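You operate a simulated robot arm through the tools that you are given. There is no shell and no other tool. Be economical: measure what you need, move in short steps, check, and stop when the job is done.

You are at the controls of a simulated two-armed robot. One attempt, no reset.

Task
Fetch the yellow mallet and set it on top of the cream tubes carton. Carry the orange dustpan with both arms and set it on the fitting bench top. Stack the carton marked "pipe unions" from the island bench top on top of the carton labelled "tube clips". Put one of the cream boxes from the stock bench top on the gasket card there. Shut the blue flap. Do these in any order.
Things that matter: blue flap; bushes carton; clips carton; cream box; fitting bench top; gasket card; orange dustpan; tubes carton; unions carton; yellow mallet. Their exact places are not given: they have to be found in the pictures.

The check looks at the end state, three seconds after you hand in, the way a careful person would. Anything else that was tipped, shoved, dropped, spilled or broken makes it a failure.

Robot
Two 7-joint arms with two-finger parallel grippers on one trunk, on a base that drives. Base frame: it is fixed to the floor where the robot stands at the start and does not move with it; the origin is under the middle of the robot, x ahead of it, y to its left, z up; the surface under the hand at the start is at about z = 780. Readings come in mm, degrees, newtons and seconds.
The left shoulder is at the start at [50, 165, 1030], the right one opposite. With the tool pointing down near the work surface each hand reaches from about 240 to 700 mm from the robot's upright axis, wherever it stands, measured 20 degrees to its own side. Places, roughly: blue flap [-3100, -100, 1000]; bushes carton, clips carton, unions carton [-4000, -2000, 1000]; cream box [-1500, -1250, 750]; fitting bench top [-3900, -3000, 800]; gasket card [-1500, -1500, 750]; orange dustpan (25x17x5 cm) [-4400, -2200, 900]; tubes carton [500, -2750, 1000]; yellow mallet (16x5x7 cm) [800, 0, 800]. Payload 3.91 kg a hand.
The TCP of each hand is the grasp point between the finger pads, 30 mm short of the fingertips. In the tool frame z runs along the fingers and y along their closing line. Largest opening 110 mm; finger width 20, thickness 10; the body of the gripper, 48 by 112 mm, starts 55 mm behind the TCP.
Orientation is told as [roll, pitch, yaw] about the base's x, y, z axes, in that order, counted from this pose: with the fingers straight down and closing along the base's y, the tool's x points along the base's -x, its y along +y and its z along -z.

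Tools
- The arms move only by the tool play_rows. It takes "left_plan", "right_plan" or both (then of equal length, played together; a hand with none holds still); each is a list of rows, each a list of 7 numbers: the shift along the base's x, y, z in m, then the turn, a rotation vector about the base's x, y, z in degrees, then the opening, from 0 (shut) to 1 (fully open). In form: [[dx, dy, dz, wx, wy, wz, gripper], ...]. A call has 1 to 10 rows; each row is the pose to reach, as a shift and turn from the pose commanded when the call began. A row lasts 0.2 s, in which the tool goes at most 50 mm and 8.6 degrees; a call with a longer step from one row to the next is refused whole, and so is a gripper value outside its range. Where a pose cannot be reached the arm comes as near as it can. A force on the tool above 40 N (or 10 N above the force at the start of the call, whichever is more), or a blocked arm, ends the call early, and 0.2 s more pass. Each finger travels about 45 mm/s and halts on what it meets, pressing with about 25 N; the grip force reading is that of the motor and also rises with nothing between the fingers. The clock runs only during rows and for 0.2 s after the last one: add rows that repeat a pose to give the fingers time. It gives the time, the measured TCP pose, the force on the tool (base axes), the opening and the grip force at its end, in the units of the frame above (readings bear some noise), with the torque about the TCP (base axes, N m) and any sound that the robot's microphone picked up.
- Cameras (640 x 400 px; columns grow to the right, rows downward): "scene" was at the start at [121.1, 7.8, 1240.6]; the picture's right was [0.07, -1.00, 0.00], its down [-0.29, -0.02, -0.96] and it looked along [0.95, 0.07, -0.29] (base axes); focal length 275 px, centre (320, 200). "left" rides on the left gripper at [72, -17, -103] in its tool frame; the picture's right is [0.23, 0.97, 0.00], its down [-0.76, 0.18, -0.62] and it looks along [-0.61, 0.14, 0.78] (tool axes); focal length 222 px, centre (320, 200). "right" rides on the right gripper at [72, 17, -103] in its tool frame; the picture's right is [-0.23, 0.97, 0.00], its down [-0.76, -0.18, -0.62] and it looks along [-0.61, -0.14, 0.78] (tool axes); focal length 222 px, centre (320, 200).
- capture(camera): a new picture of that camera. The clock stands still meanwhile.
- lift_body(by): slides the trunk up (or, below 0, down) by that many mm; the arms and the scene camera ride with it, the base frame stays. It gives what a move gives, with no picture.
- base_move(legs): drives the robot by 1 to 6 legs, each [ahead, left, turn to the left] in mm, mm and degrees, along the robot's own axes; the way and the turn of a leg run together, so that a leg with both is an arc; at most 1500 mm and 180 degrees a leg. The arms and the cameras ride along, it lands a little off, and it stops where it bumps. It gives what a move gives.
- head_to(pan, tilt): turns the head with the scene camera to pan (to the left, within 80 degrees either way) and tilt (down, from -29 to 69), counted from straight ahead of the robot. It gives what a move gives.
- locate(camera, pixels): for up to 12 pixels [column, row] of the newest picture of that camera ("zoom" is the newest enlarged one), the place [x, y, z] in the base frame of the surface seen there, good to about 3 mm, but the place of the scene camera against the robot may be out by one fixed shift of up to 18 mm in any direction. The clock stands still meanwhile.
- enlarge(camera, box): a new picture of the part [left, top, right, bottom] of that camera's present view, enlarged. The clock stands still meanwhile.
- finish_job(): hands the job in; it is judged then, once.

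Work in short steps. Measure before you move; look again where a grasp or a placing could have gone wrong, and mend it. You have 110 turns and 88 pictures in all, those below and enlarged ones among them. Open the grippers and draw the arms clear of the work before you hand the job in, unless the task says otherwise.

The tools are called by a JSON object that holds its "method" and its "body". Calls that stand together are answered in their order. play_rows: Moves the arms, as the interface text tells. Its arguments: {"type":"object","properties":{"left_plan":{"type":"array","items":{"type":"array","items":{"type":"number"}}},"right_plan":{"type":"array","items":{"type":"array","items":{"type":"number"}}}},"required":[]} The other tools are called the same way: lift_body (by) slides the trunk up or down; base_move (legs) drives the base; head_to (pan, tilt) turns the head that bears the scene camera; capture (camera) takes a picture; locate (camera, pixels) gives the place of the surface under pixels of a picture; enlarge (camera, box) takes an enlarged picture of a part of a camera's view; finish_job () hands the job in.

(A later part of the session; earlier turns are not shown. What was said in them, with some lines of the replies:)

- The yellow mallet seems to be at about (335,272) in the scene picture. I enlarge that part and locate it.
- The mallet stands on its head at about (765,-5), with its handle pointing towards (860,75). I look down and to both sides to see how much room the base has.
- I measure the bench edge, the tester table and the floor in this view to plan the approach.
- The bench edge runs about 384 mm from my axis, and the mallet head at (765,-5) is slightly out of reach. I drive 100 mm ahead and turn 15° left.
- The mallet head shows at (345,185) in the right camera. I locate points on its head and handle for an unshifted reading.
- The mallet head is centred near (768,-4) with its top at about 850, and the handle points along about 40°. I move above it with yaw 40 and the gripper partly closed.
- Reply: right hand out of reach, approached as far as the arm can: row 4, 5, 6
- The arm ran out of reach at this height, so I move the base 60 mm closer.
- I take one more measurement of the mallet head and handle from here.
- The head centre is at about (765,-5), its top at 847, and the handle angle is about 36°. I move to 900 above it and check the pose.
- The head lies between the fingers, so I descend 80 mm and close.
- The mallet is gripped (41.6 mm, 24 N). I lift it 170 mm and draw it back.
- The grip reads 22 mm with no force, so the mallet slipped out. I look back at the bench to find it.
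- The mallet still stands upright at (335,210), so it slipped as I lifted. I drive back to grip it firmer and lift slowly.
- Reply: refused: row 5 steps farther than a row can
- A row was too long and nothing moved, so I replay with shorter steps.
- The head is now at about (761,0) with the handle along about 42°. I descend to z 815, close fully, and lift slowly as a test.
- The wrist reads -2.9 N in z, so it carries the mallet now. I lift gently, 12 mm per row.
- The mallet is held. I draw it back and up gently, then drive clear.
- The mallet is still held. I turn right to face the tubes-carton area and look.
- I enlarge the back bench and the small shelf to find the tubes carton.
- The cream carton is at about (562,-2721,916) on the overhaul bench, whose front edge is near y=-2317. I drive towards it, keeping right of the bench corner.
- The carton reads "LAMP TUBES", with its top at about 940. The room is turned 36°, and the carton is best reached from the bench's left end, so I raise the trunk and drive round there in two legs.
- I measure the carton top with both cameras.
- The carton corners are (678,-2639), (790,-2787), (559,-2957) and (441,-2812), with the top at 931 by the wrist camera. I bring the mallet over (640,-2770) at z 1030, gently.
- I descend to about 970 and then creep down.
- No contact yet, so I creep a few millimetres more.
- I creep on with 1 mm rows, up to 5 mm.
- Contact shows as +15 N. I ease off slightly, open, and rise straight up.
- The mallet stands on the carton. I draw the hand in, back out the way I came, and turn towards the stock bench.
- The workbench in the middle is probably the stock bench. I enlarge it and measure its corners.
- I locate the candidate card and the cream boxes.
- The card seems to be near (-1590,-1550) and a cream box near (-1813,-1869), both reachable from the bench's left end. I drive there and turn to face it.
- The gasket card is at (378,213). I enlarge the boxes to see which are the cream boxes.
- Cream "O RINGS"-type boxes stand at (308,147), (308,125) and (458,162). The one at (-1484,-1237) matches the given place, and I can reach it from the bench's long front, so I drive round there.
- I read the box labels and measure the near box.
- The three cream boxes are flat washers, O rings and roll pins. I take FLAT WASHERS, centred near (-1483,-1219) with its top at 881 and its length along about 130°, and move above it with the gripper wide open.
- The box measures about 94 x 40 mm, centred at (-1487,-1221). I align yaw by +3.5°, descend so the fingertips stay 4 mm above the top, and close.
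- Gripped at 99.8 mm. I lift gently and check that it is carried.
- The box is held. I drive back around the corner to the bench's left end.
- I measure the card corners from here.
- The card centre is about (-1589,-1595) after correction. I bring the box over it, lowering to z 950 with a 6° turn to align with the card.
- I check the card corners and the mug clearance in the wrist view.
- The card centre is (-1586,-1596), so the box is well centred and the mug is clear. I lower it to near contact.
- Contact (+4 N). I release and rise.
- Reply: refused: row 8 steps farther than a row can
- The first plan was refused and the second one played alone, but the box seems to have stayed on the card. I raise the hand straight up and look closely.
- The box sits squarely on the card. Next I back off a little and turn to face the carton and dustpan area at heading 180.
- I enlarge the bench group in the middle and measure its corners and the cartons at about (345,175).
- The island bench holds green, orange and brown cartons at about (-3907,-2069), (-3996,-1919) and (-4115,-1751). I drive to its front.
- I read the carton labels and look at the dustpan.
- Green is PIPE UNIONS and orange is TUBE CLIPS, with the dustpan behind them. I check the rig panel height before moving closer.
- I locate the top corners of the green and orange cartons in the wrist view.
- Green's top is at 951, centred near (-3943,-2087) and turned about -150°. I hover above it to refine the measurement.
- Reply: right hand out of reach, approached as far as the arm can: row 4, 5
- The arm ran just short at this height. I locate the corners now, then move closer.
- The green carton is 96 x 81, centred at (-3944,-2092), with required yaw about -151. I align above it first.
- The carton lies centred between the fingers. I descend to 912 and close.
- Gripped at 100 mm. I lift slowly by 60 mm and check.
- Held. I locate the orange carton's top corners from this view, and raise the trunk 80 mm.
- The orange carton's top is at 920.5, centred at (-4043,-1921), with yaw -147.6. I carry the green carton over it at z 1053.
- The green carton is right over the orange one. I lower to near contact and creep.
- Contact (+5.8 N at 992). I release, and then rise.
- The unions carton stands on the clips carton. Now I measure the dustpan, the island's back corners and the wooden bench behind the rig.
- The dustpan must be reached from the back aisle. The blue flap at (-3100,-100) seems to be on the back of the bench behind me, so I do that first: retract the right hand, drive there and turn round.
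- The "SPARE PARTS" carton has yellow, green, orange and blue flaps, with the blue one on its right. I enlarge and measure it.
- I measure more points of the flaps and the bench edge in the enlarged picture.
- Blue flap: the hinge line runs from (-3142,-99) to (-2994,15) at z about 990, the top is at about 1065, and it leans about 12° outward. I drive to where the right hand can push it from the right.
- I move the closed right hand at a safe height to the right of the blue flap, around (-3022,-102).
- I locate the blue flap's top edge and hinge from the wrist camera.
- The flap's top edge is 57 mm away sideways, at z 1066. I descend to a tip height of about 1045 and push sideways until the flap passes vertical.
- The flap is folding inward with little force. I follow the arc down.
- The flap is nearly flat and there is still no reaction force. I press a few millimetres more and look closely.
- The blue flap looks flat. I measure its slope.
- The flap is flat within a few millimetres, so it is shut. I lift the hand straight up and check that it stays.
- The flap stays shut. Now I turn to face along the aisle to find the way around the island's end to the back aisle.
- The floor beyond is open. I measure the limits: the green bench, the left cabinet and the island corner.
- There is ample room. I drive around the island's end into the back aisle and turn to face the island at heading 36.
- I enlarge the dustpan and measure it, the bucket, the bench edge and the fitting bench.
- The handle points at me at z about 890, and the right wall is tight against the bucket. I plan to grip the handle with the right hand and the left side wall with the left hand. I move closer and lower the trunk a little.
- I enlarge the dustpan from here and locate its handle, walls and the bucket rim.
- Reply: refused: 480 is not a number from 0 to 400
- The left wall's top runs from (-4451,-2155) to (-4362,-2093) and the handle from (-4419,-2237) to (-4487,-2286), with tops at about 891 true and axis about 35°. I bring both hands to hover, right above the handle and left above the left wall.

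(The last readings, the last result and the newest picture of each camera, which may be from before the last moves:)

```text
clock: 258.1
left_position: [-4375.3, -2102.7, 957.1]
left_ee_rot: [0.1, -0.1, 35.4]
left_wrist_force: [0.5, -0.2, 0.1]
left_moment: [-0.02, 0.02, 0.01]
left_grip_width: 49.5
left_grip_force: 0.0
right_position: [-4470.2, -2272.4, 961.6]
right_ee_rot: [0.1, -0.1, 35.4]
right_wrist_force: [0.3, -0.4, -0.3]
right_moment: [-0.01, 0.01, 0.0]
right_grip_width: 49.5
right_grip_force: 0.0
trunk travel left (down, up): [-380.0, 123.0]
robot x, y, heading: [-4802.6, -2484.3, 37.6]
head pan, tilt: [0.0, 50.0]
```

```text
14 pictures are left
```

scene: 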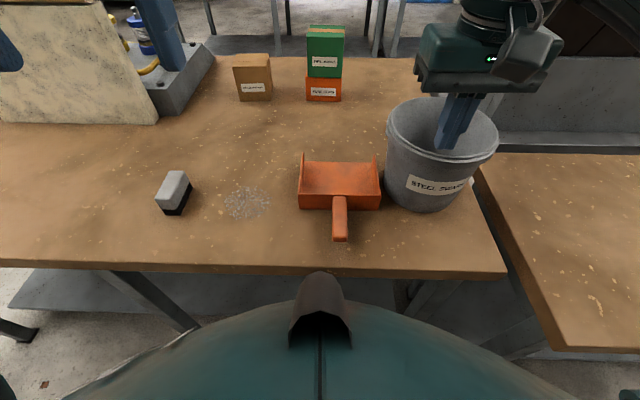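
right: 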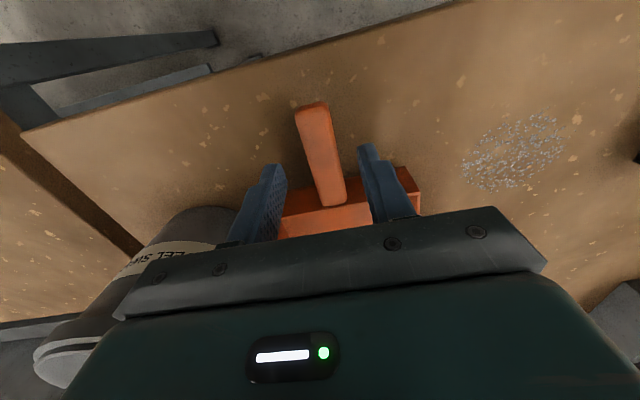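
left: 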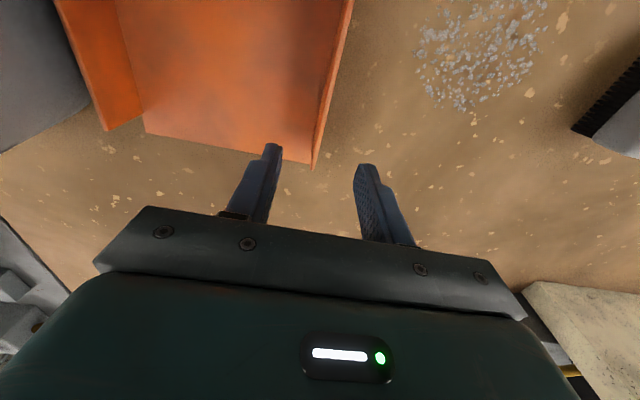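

{"method": "locate", "body": {"camera": "left", "pixels": [[352, 20], [340, 70], [330, 110], [318, 158], [344, 50], [102, 125], [72, 30]]}}

{"method": "locate", "body": {"camera": "right", "pixels": [[312, 110], [318, 140], [326, 180], [332, 202], [308, 150], [334, 150], [300, 215], [415, 180]]}}

```text
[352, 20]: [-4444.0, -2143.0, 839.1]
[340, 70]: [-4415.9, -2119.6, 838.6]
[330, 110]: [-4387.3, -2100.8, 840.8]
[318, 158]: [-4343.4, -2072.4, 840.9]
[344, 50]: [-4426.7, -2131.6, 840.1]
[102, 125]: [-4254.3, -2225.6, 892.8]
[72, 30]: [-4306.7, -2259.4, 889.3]
```

```text
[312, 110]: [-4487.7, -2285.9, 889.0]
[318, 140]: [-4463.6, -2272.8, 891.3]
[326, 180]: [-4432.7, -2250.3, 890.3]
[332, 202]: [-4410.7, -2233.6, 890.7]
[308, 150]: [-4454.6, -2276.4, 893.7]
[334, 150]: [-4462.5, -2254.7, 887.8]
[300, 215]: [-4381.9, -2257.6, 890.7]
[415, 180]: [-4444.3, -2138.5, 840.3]
```

The handle line is 4 mm to the right of the right TCP, and the left wall is centred between the left fingers. I adjust, descend both hands to about 882, and close both.

{"method": "play_rows", "body": {"left_plan": [[-0.006, -0.003, -0.015, 0, 0, 0, 0.45], [-0.011, -0.005, -0.035, 0, 0, 0, 0.45], [-0.011, -0.005, -0.055, 0, 0, 0, 0.45], [-0.011, -0.005, -0.073, 0, 0, 0, 0.45], [-0.011, -0.005, -0.073, 0, 0, 0, 0.45], [-0.011, -0.005, -0.073, 0, 0, 0, 0.25], [-0.011, -0.005, -0.073, 0, 0, 0, 0.1], [-0.011, -0.005, -0.073, 0, 0, 0, 0], [-0.011, -0.005, -0.073, 0, 0, 0, 0], [-0.011, -0.005, -0.073, 0, 0, 0, 0]], "right_plan": [[0.001, -0.002, -0.02, 0, 0, 0, 0.45], [0.002, -0.003, -0.045, 0, 0, 0, 0.45], [0.002, -0.003, -0.065, 0, 0, 0, 0.45], [0.002, -0.003, -0.082, 0, 0, 0, 0.45], [0.002, -0.003, -0.082, 0, 0, 0, 0.45], [0.002, -0.003, -0.082, 0, 0, 0, 0.25], [0.002, -0.003, -0.082, 0, 0, 0, 0.1], [0.002, -0.003, -0.082, 0, 0, 0, 0], [0.002, -0.003, -0.082, 0, 0, 0, 0], [0.002, -0.003, -0.082, 0, 0, 0, 0]]}}

{"method": "capture", "body": {"camera": "scene"}}

```text
clock: 260.3
left_position: [-4386.2, -2108.2, 885.9]
left_ee_rot: [-0.1, 0.0, 35.3]
left_wrist_force: [1.0, -11.1, 0.9]
left_moment: [-0.02, -0.21, 0.51]
left_grip_width: 4.3
left_grip_force: 25.2
right_position: [-4468.5, -2274.7, 879.9]
right_ee_rot: [0.1, -0.1, 35.5]
right_wrist_force: [-1.6, 11.5, -1.6]
right_moment: [-0.37, 0.36, 0.65]
right_grip_width: 28.1
right_grip_force: 24.7
trunk travel left (down, up): [-380.0, 123.0]
robot x, y, heading: [-4805.9, -2487.2, 37.9]
head pan, tilt: [0.0, 50.0]
```

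```text
13 pictures are left
```

scene: 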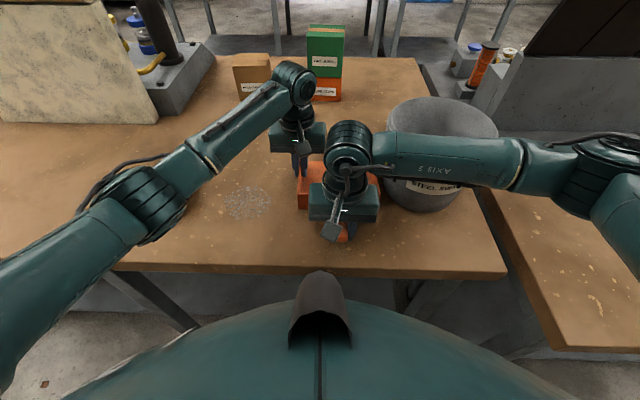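

Both grips hold (4.3 mm wall, 28 mm handle) with a mild 11 N of mutual tension. The bucket rim nearly overhangs the right wall, so I lift 16 mm, shift 50 mm left away from it, and then check.

{"method": "play_rows", "body": {"left_plan": [[0.0005, -0.001, 0.003, 0, 0, 0, 0], [0.0005, -0.001, 0.007, 0, 0, 0, 0], [0.0005, -0.001, 0.012, 0, 0, 0, 0], [0.0005, -0.001, 0.016, 0, 0, 0, 0], [-0.0045, 0.0055, 0.016, 0, 0, 0, 0], [-0.01, 0.0137, 0.016, 0, 0, 0, 0], [-0.017, 0.0235, 0.016, 0, 0, 0, 0], [-0.024, 0.033, 0.016, 0, 0, 0, 0], [-0.0285, 0.04, 0.016, 0, 0, 0, 0], [-0.0285, 0.04, 0.016, 0, 0, 0, 0]], "right_plan": [[0, 0, 0.003, 0, 0, 0, 0], [0, 0, 0.007, 0, 0, 0, 0], [0, 0, 0.012, 0, 0, 0, 0], [0, 0, 0.016, 0, 0, 0, 0], [-0.005, 0.0065, 0.016, 0, 0, 0, 0], [-0.0105, 0.0147, 0.016, 0, 0, 0, 0], [-0.0175, 0.0245, 0.016, 0, 0, 0, 0], [-0.0245, 0.034, 0.016, 0, 0, 0, 0], [-0.029, 0.041, 0.016, 0, 0, 0, 0], [-0.029, 0.041, 0.016, 0, 0, 0, 0]]}}

{"method": "capture", "body": {"camera": "scene"}}

```text
clock: 262.5
left_position: [-4414.6, -2067.2, 900.6]
left_ee_rot: [0.1, -0.1, 35.4]
left_wrist_force: [1.4, -8.8, -2.9]
left_moment: [0.25, -0.28, 0.49]
left_grip_width: 3.6
left_grip_force: 25.1
right_position: [-4497.1, -2232.2, 896.2]
right_ee_rot: [0.1, 0.0, 35.4]
right_wrist_force: [-2.3, 8.5, 3.0]
right_moment: [0.26, 0.1, 0.57]
right_grip_width: 28.1
right_grip_force: 25.6
trunk travel left (down, up): [-380.0, 123.0]
robot x, y, heading: [-4802.3, -2489.7, 37.7]
head pan, tilt: [0.0, 50.0]
```

```text
12 pictures are left
```

scene: 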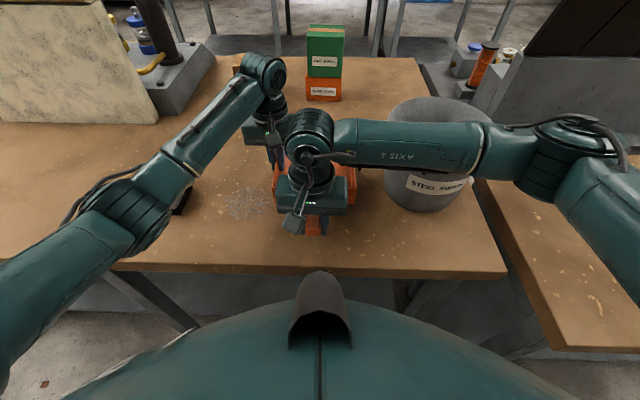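

The pan is up and clear of the bucket side. I raise the trunk 110 mm and check the grips.

{"method": "lift_body", "body": {"by": 110}}

{"method": "capture", "body": {"camera": "scene"}}

```text
clock: 263.9
left_position: [-4414.6, -2068.2, 1011.0]
left_ee_rot: [0.1, 0.0, 35.4]
left_wrist_force: [3.3, -6.5, -6.1]
left_moment: [0.25, -0.04, 0.53]
left_grip_width: 4.3
left_grip_force: 25.4
right_position: [-4495.8, -2234.1, 1005.1]
right_ee_rot: [0.0, -0.1, 35.4]
right_wrist_force: [-3.4, 5.9, 4.3]
right_moment: [0.56, -0.33, 0.53]
right_grip_width: 27.9
right_grip_force: 24.7
trunk travel left (down, up): [-490.0, 13.0]
robot x, y, heading: [-4806.9, -2488.2, 37.9]
head pan, tilt: [0.0, 50.0]
```

```text
11 pictures are left
```

scene: 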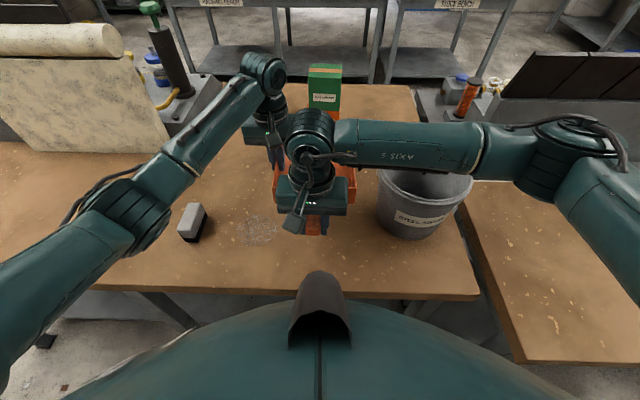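

Both grips hold. I back off 250 mm, then move 640 mm right along the aisle.

{"method": "base_move", "body": {"legs": [[-250, 0, 0], [0, -640, 0]]}}

{"method": "capture", "body": {"camera": "scene"}}

```text
clock: 271.5
left_position: [-4217.6, -2733.4, 1012.1]
left_ee_rot: [0.0, 0.0, 35.5]
left_wrist_force: [4.3, -4.6, 0.0]
left_moment: [0.05, -0.01, 0.49]
left_grip_width: 4.2
left_grip_force: 25.1
right_position: [-4300.0, -2899.2, 1005.1]
right_ee_rot: [0.0, -0.1, 35.4]
right_wrist_force: [-4.1, 4.4, 0.5]
right_moment: [0.06, 0.03, 0.54]
right_grip_width: 28.0
right_grip_force: 25.6
trunk travel left (down, up): [-490.0, 13.0]
robot x, y, heading: [-4605.9, -3155.1, 37.7]
head pan, tilt: [0.0, 50.0]
```

```text
10 pictures are left
```

scene: 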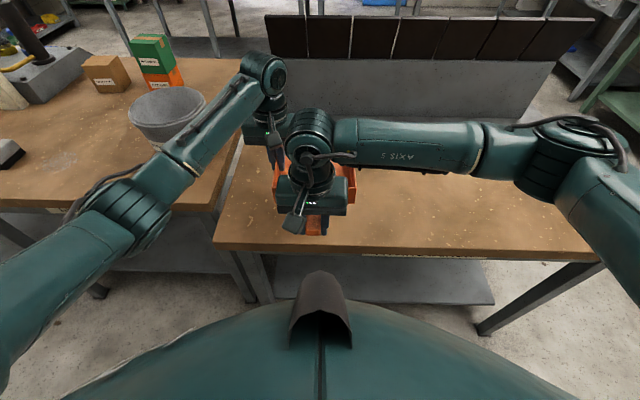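

The pan is above the aisle edge of the empty fitting bench. I drive 145 mm ahead and check.

{"method": "base_move", "body": {"legs": [[145, 0, 0]]}}

{"method": "capture", "body": {"camera": "scene"}}

{"method": "locate", "body": {"camera": "scene", "pixels": [[240, 200], [380, 240], [250, 285], [420, 290], [400, 200], [290, 262], [340, 270]]}}

```text
clock: 272.8
left_position: [-4102.7, -2642.7, 1012.2]
left_ee_rot: [0.0, 0.0, 35.3]
left_wrist_force: [5.1, -4.3, -1.2]
left_moment: [0.17, -0.29, 0.51]
left_grip_width: 3.9
left_grip_force: 24.7
right_position: [-4185.5, -2809.1, 1004.6]
right_ee_rot: [0.1, 0.1, 35.3]
right_wrist_force: [-4.4, 4.3, 0.0]
right_moment: [-0.1, 0.19, 0.7]
right_grip_width: 28.0
right_grip_force: 25.3
trunk travel left (down, up): [-490.0, 13.0]
robot x, y, heading: [-4493.9, -3062.2, 37.6]
head pan, tilt: [0.0, 50.0]
```

```text
9 pictures are left
```

scene: 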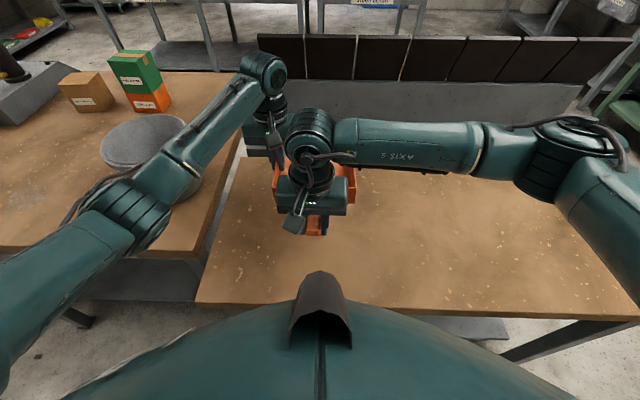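

```text
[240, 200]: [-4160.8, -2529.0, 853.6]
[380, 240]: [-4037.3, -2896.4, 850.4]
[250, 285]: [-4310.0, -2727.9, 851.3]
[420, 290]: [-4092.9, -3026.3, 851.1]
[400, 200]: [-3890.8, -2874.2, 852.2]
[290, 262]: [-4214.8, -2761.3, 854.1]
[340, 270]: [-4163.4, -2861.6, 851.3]
```

I check the clearance between the left forearm and the bucket before lowering.

{"method": "locate", "body": {"camera": "scene", "pixels": [[190, 165], [160, 190], [140, 210], [120, 230], [110, 150], [183, 125], [200, 180], [100, 220], [225, 120]]}}

```text
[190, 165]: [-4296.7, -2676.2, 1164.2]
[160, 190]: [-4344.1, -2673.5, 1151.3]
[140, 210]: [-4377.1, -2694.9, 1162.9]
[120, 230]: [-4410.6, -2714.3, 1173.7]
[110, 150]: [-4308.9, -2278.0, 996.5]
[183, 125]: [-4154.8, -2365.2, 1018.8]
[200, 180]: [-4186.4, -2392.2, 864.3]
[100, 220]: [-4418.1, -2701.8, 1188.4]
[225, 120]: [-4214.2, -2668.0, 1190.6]
```

The forearm is over 200 mm from the bucket. I lower the trunk 108 mm, then creep down with both arms.

{"method": "lift_body", "body": {"by": -108}}

{"method": "play_rows", "body": {"left_plan": [[0, 0, -0.003, 0, 0, 0, 0], [0, 0, -0.006, 0, 0, 0, 0], [0, 0, -0.009, 0, 0, 0, 0], [0, 0, -0.011, 0, 0, 0, 0], [0, 0, -0.013, 0, 0, 0, 0], [0, 0, -0.015, 0, 0, 0, 0], [0, 0, -0.0165, 0, 0, 0, 0], [0, 0, -0.0165, 0, 0, 0, 0]], "right_plan": [[0, 0, -0.003, 0, 0, 0, 0], [0, 0, -0.006, 0, 0, 0, 0], [0, 0, -0.009, 0, 0, 0, 0], [0, 0, -0.011, 0, 0, 0, 0], [0, 0, -0.013, 0, 0, 0, 0], [0, 0, -0.015, 0, 0, 0, 0], [0, 0, -0.016, 0, 0, 0, 0], [0, 0, -0.016, 0, 0, 0, 0]]}}

```text
clock: 274.2
left_position: [-4104.0, -2644.2, 904.2]
left_ee_rot: [-0.1, 0.0, 35.2]
left_wrist_force: [5.1, -4.0, -0.4]
left_moment: [0.15, -0.17, 0.49]
left_grip_width: 3.9
left_grip_force: 25.1
right_position: [-4184.7, -2809.2, 897.3]
right_ee_rot: [0.1, -0.1, 35.4]
right_wrist_force: [-5.0, 4.0, -0.5]
right_moment: [-0.07, 0.19, 0.73]
right_grip_width: 27.9
right_grip_force: 25.0
trunk travel left (down, up): [-382.0, 121.0]
robot x, y, heading: [-4496.8, -3061.7, 37.6]
head pan, tilt: [0.0, 50.0]
```

```text
clock: 276.0
left_position: [-4102.8, -2644.7, 887.2]
left_ee_rot: [-0.1, -0.1, 35.4]
left_wrist_force: [2.9, -7.4, 1.7]
left_moment: [-0.13, 0.17, 0.5]
left_grip_width: 3.8
left_grip_force: 24.5
right_position: [-4184.9, -2810.1, 880.4]
right_ee_rot: [0.2, -0.1, 35.3]
right_wrist_force: [-3.2, 7.0, -3.1]
right_moment: [-0.36, 0.09, 0.46]
right_grip_width: 28.2
right_grip_force: 24.9
trunk travel left (down, up): [-382.0, 121.0]
robot x, y, heading: [-4490.8, -3063.4, 37.7]
head pan, tilt: [0.0, 50.0]
```

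The forces changed, so the pan is at or near the bench. I go 1.5 mm lower and then open both grippers a little.

{"method": "play_rows", "body": {"left_plan": [[0, 0, -0.001, 0, 0, 0, 0], [0, 0, -0.0015, 0, 0, 0, 0], [0, 0, -0.0015, 0, 0, 0, 0]], "right_plan": [[0, 0, -0.001, 0, 0, 0, 0], [0, 0, -0.001, 0, 0, 0, 0], [0, 0, -0.001, 0, 0, 0, 0]]}}

{"method": "play_rows", "body": {"left_plan": [[0, 0, 0, 0, 0, 0, 0.05], [0, 0, 0, 0, 0, 0, 0.15], [0, 0, 0, 0, 0, 0, 0.35], [0, 0, 0, 0, 0, 0, 0.4], [0, 0, 0, 0, 0, 0, 0.4], [0, 0, 0, 0, 0, 0, 0.4]], "right_plan": [[0, 0, 0, 0, 0, 0, 0.25], [0, 0, 0, 0, 0, 0, 0.3], [0, 0, 0, 0, 0, 0, 0.4], [0, 0, 0, 0, 0, 0, 0.45], [0, 0, 0, 0, 0, 0, 0.45], [0, 0, 0, 0, 0, 0, 0.45]]}}

{"method": "capture", "body": {"camera": "right"}}

```text
clock: 276.8
left_position: [-4103.3, -2644.4, 886.1]
left_ee_rot: [0.0, -0.1, 35.2]
left_wrist_force: [2.4, -7.2, 5.5]
left_moment: [-0.47, 0.31, 0.55]
left_grip_width: 3.7
left_grip_force: 25.3
right_position: [-4184.6, -2809.3, 880.0]
right_ee_rot: [0.1, 0.1, 35.4]
right_wrist_force: [-2.0, 7.5, -5.3]
right_moment: [-0.43, 0.19, 0.38]
right_grip_width: 27.8
right_grip_force: 24.9
trunk travel left (down, up): [-382.0, 121.0]
robot x, y, heading: [-4490.6, -3061.7, 37.6]
head pan, tilt: [0.0, 50.0]
```

```text
clock: 278.2
left_position: [-4103.4, -2643.9, 886.6]
left_ee_rot: [0.1, -0.1, 35.2]
left_wrist_force: [-0.7, -0.3, 0.3]
left_moment: [0.03, 0.01, 0.01]
left_grip_width: 44.0
left_grip_force: 0.1
right_position: [-4185.4, -2810.6, 879.7]
right_ee_rot: [0.0, -0.2, 35.5]
right_wrist_force: [0.2, 0.0, -0.3]
right_moment: [-0.01, -0.02, -0.01]
right_grip_width: 49.2
right_grip_force: 0.0
trunk travel left (down, up): [-382.0, 121.0]
robot x, y, heading: [-4493.7, -3063.1, 37.6]
head pan, tilt: [0.0, 50.0]
```

```text
8 pictures are left
```

right: 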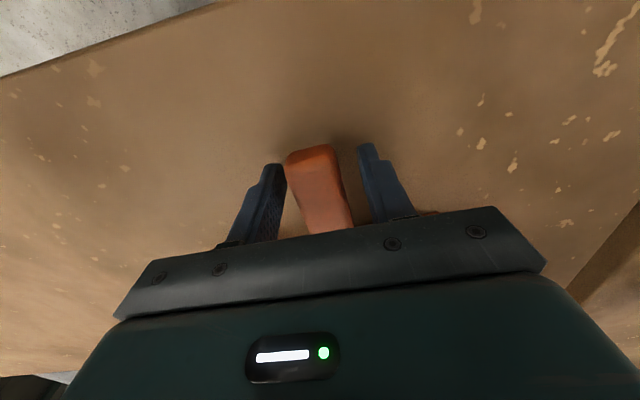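

Both are released with no force left. I raise both hands straight up.

{"method": "play_rows", "body": {"left_plan": [[0, 0, 0.01, 0, 0, 0, 0.4], [0, 0, 0.03, 0, 0, 0, 0.4], [0, 0, 0.06, 0, 0, 0, 0.4], [0, 0, 0.09, 0, 0, 0, 0.4], [0, 0, 0.12, 0, 0, 0, 0.4], [0, 0, 0.15, 0, 0, 0, 0.4], [-0.03, 0.0, 0.18, 0, 0, 0, 0.5], [-0.07, 0.0, 0.2, 0, 0, 0, 0.6], [-0.11, 0.0, 0.22, 0, 0, 0, 0.8], [-0.15, 0.0, 0.23, 0, 0, 0, 1]], "right_plan": [[0.001, -0.002, 0.01, 0, 0, 0, 0.5], [0.001, -0.002, 0.03, 0, 0, 0, 0.5], [0.001, -0.002, 0.06, 0, 0, 0, 0.5], [0.001, -0.002, 0.09, 0, 0, 0, 0.5], [0.001, -0.002, 0.12, 0, 0, 0, 0.5], [0.001, -0.002, 0.15, 0, 0, 0, 0.5], [0.02, -0.03, 0.17, 0, 0, 0, 0.6], [0.04, -0.06, 0.19, 0, 0, 0, 0.8], [0.06, -0.09, 0.2, 0, 0, 0, 1], [0.07, -0.12, 0.21, 0, 0, 0, 1]]}}

{"method": "base_move", "body": {"legs": [[-250, 0, 0]]}}

{"method": "head_to", "body": {"pan": 10, "tilt": 38}}

{"method": "capture", "body": {"camera": "scene"}}

```text
clock: 280.4
left_position: [-4254.7, -2646.1, 1117.3]
left_ee_rot: [0.0, -0.1, 35.4]
left_wrist_force: [0.0, 0.6, 0.2]
left_moment: [-0.01, 0.0, 0.01]
left_grip_width: 109.9
left_grip_force: 0.0
right_position: [-4115.6, -2930.4, 1089.7]
right_ee_rot: [-0.1, 0.0, 35.5]
right_wrist_force: [0.1, -0.2, 0.3]
right_moment: [0.06, -0.01, -0.01]
right_grip_width: 109.9
right_grip_force: 0.1
trunk travel left (down, up): [-382.0, 121.0]
robot x, y, heading: [-4490.9, -3062.9, 37.8]
head pan, tilt: [0.0, 50.0]
```

```text
clock: 282.2
left_position: [-4449.1, -2797.9, 1118.0]
left_ee_rot: [0.0, 0.0, 35.3]
left_wrist_force: [0.5, 1.1, -0.2]
left_moment: [0.0, -0.02, 0.03]
left_grip_width: 110.0
left_grip_force: 0.0
right_position: [-4311.6, -3083.3, 1089.4]
right_ee_rot: [0.1, -0.1, 35.3]
right_wrist_force: [0.3, -0.2, 0.5]
right_moment: [-0.03, -0.03, -0.02]
right_grip_width: 109.7
right_grip_force: 0.1
trunk travel left (down, up): [-382.0, 121.0]
robot x, y, heading: [-4691.2, -3214.8, 37.6]
head pan, tilt: [0.0, 50.0]
```

```text
clock: 283.0
left_position: [-4449.9, -2798.7, 1118.0]
left_ee_rot: [0.0, -0.1, 35.3]
left_wrist_force: [0.7, 1.0, -0.3]
left_moment: [0.02, 0.04, -0.02]
left_grip_width: 110.1
left_grip_force: 0.0
right_position: [-4311.9, -3082.6, 1089.0]
right_ee_rot: [0.2, 0.0, 35.4]
right_wrist_force: [0.7, -0.3, 0.2]
right_moment: [0.01, 0.01, 0.01]
right_grip_width: 110.1
right_grip_force: 0.0
trunk travel left (down, up): [-382.0, 121.0]
robot x, y, heading: [-4690.3, -3218.0, 37.7]
head pan, tilt: [10.0, 38.0]
```

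```text
7 pictures are left
```

scene: 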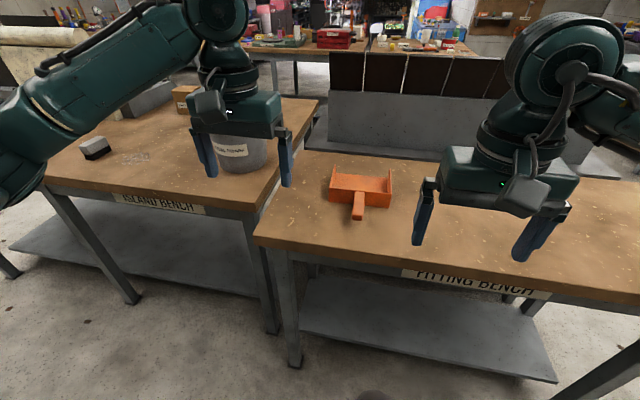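

The dustpan lies flat on the "FITTING BENCH" top, and the bucket and cartons are undisturbed. All five jobs are done and both hands are open and clear, so I hand in.

{"method": "finish_job", "body": {}}

```text
The job is handed in.
```

I did all five jobs and handed the job in; no result came back from the check.

- **Yellow mallet:** it stands on its head on the cream "LAMP TUBES" carton on the overhaul bench. On my first lift it slipped out of the gripper and shifted a few millimetres on its own bench. It stayed upright and touched nothing else.
- **Orange dustpan:** I carried it with both arms, and it lies flat on the fitting bench top.
- **Unions carton:** "PIPE UNIONS" sits on "TUBE CLIPS" on the island bench.
- **Cream box:** I used the "FLAT WASHERS" box, and it sits squarely on the gasket card on the stock bench. My planned release was refused. The next move opened the gripper and pulled the hand away sideways, but a close look afterwards showed the box still in place.
- **Blue flap:** it is shut on the "SPARE PARTS" carton and stayed flat after I lifted the hand away. The other three flaps are still open.
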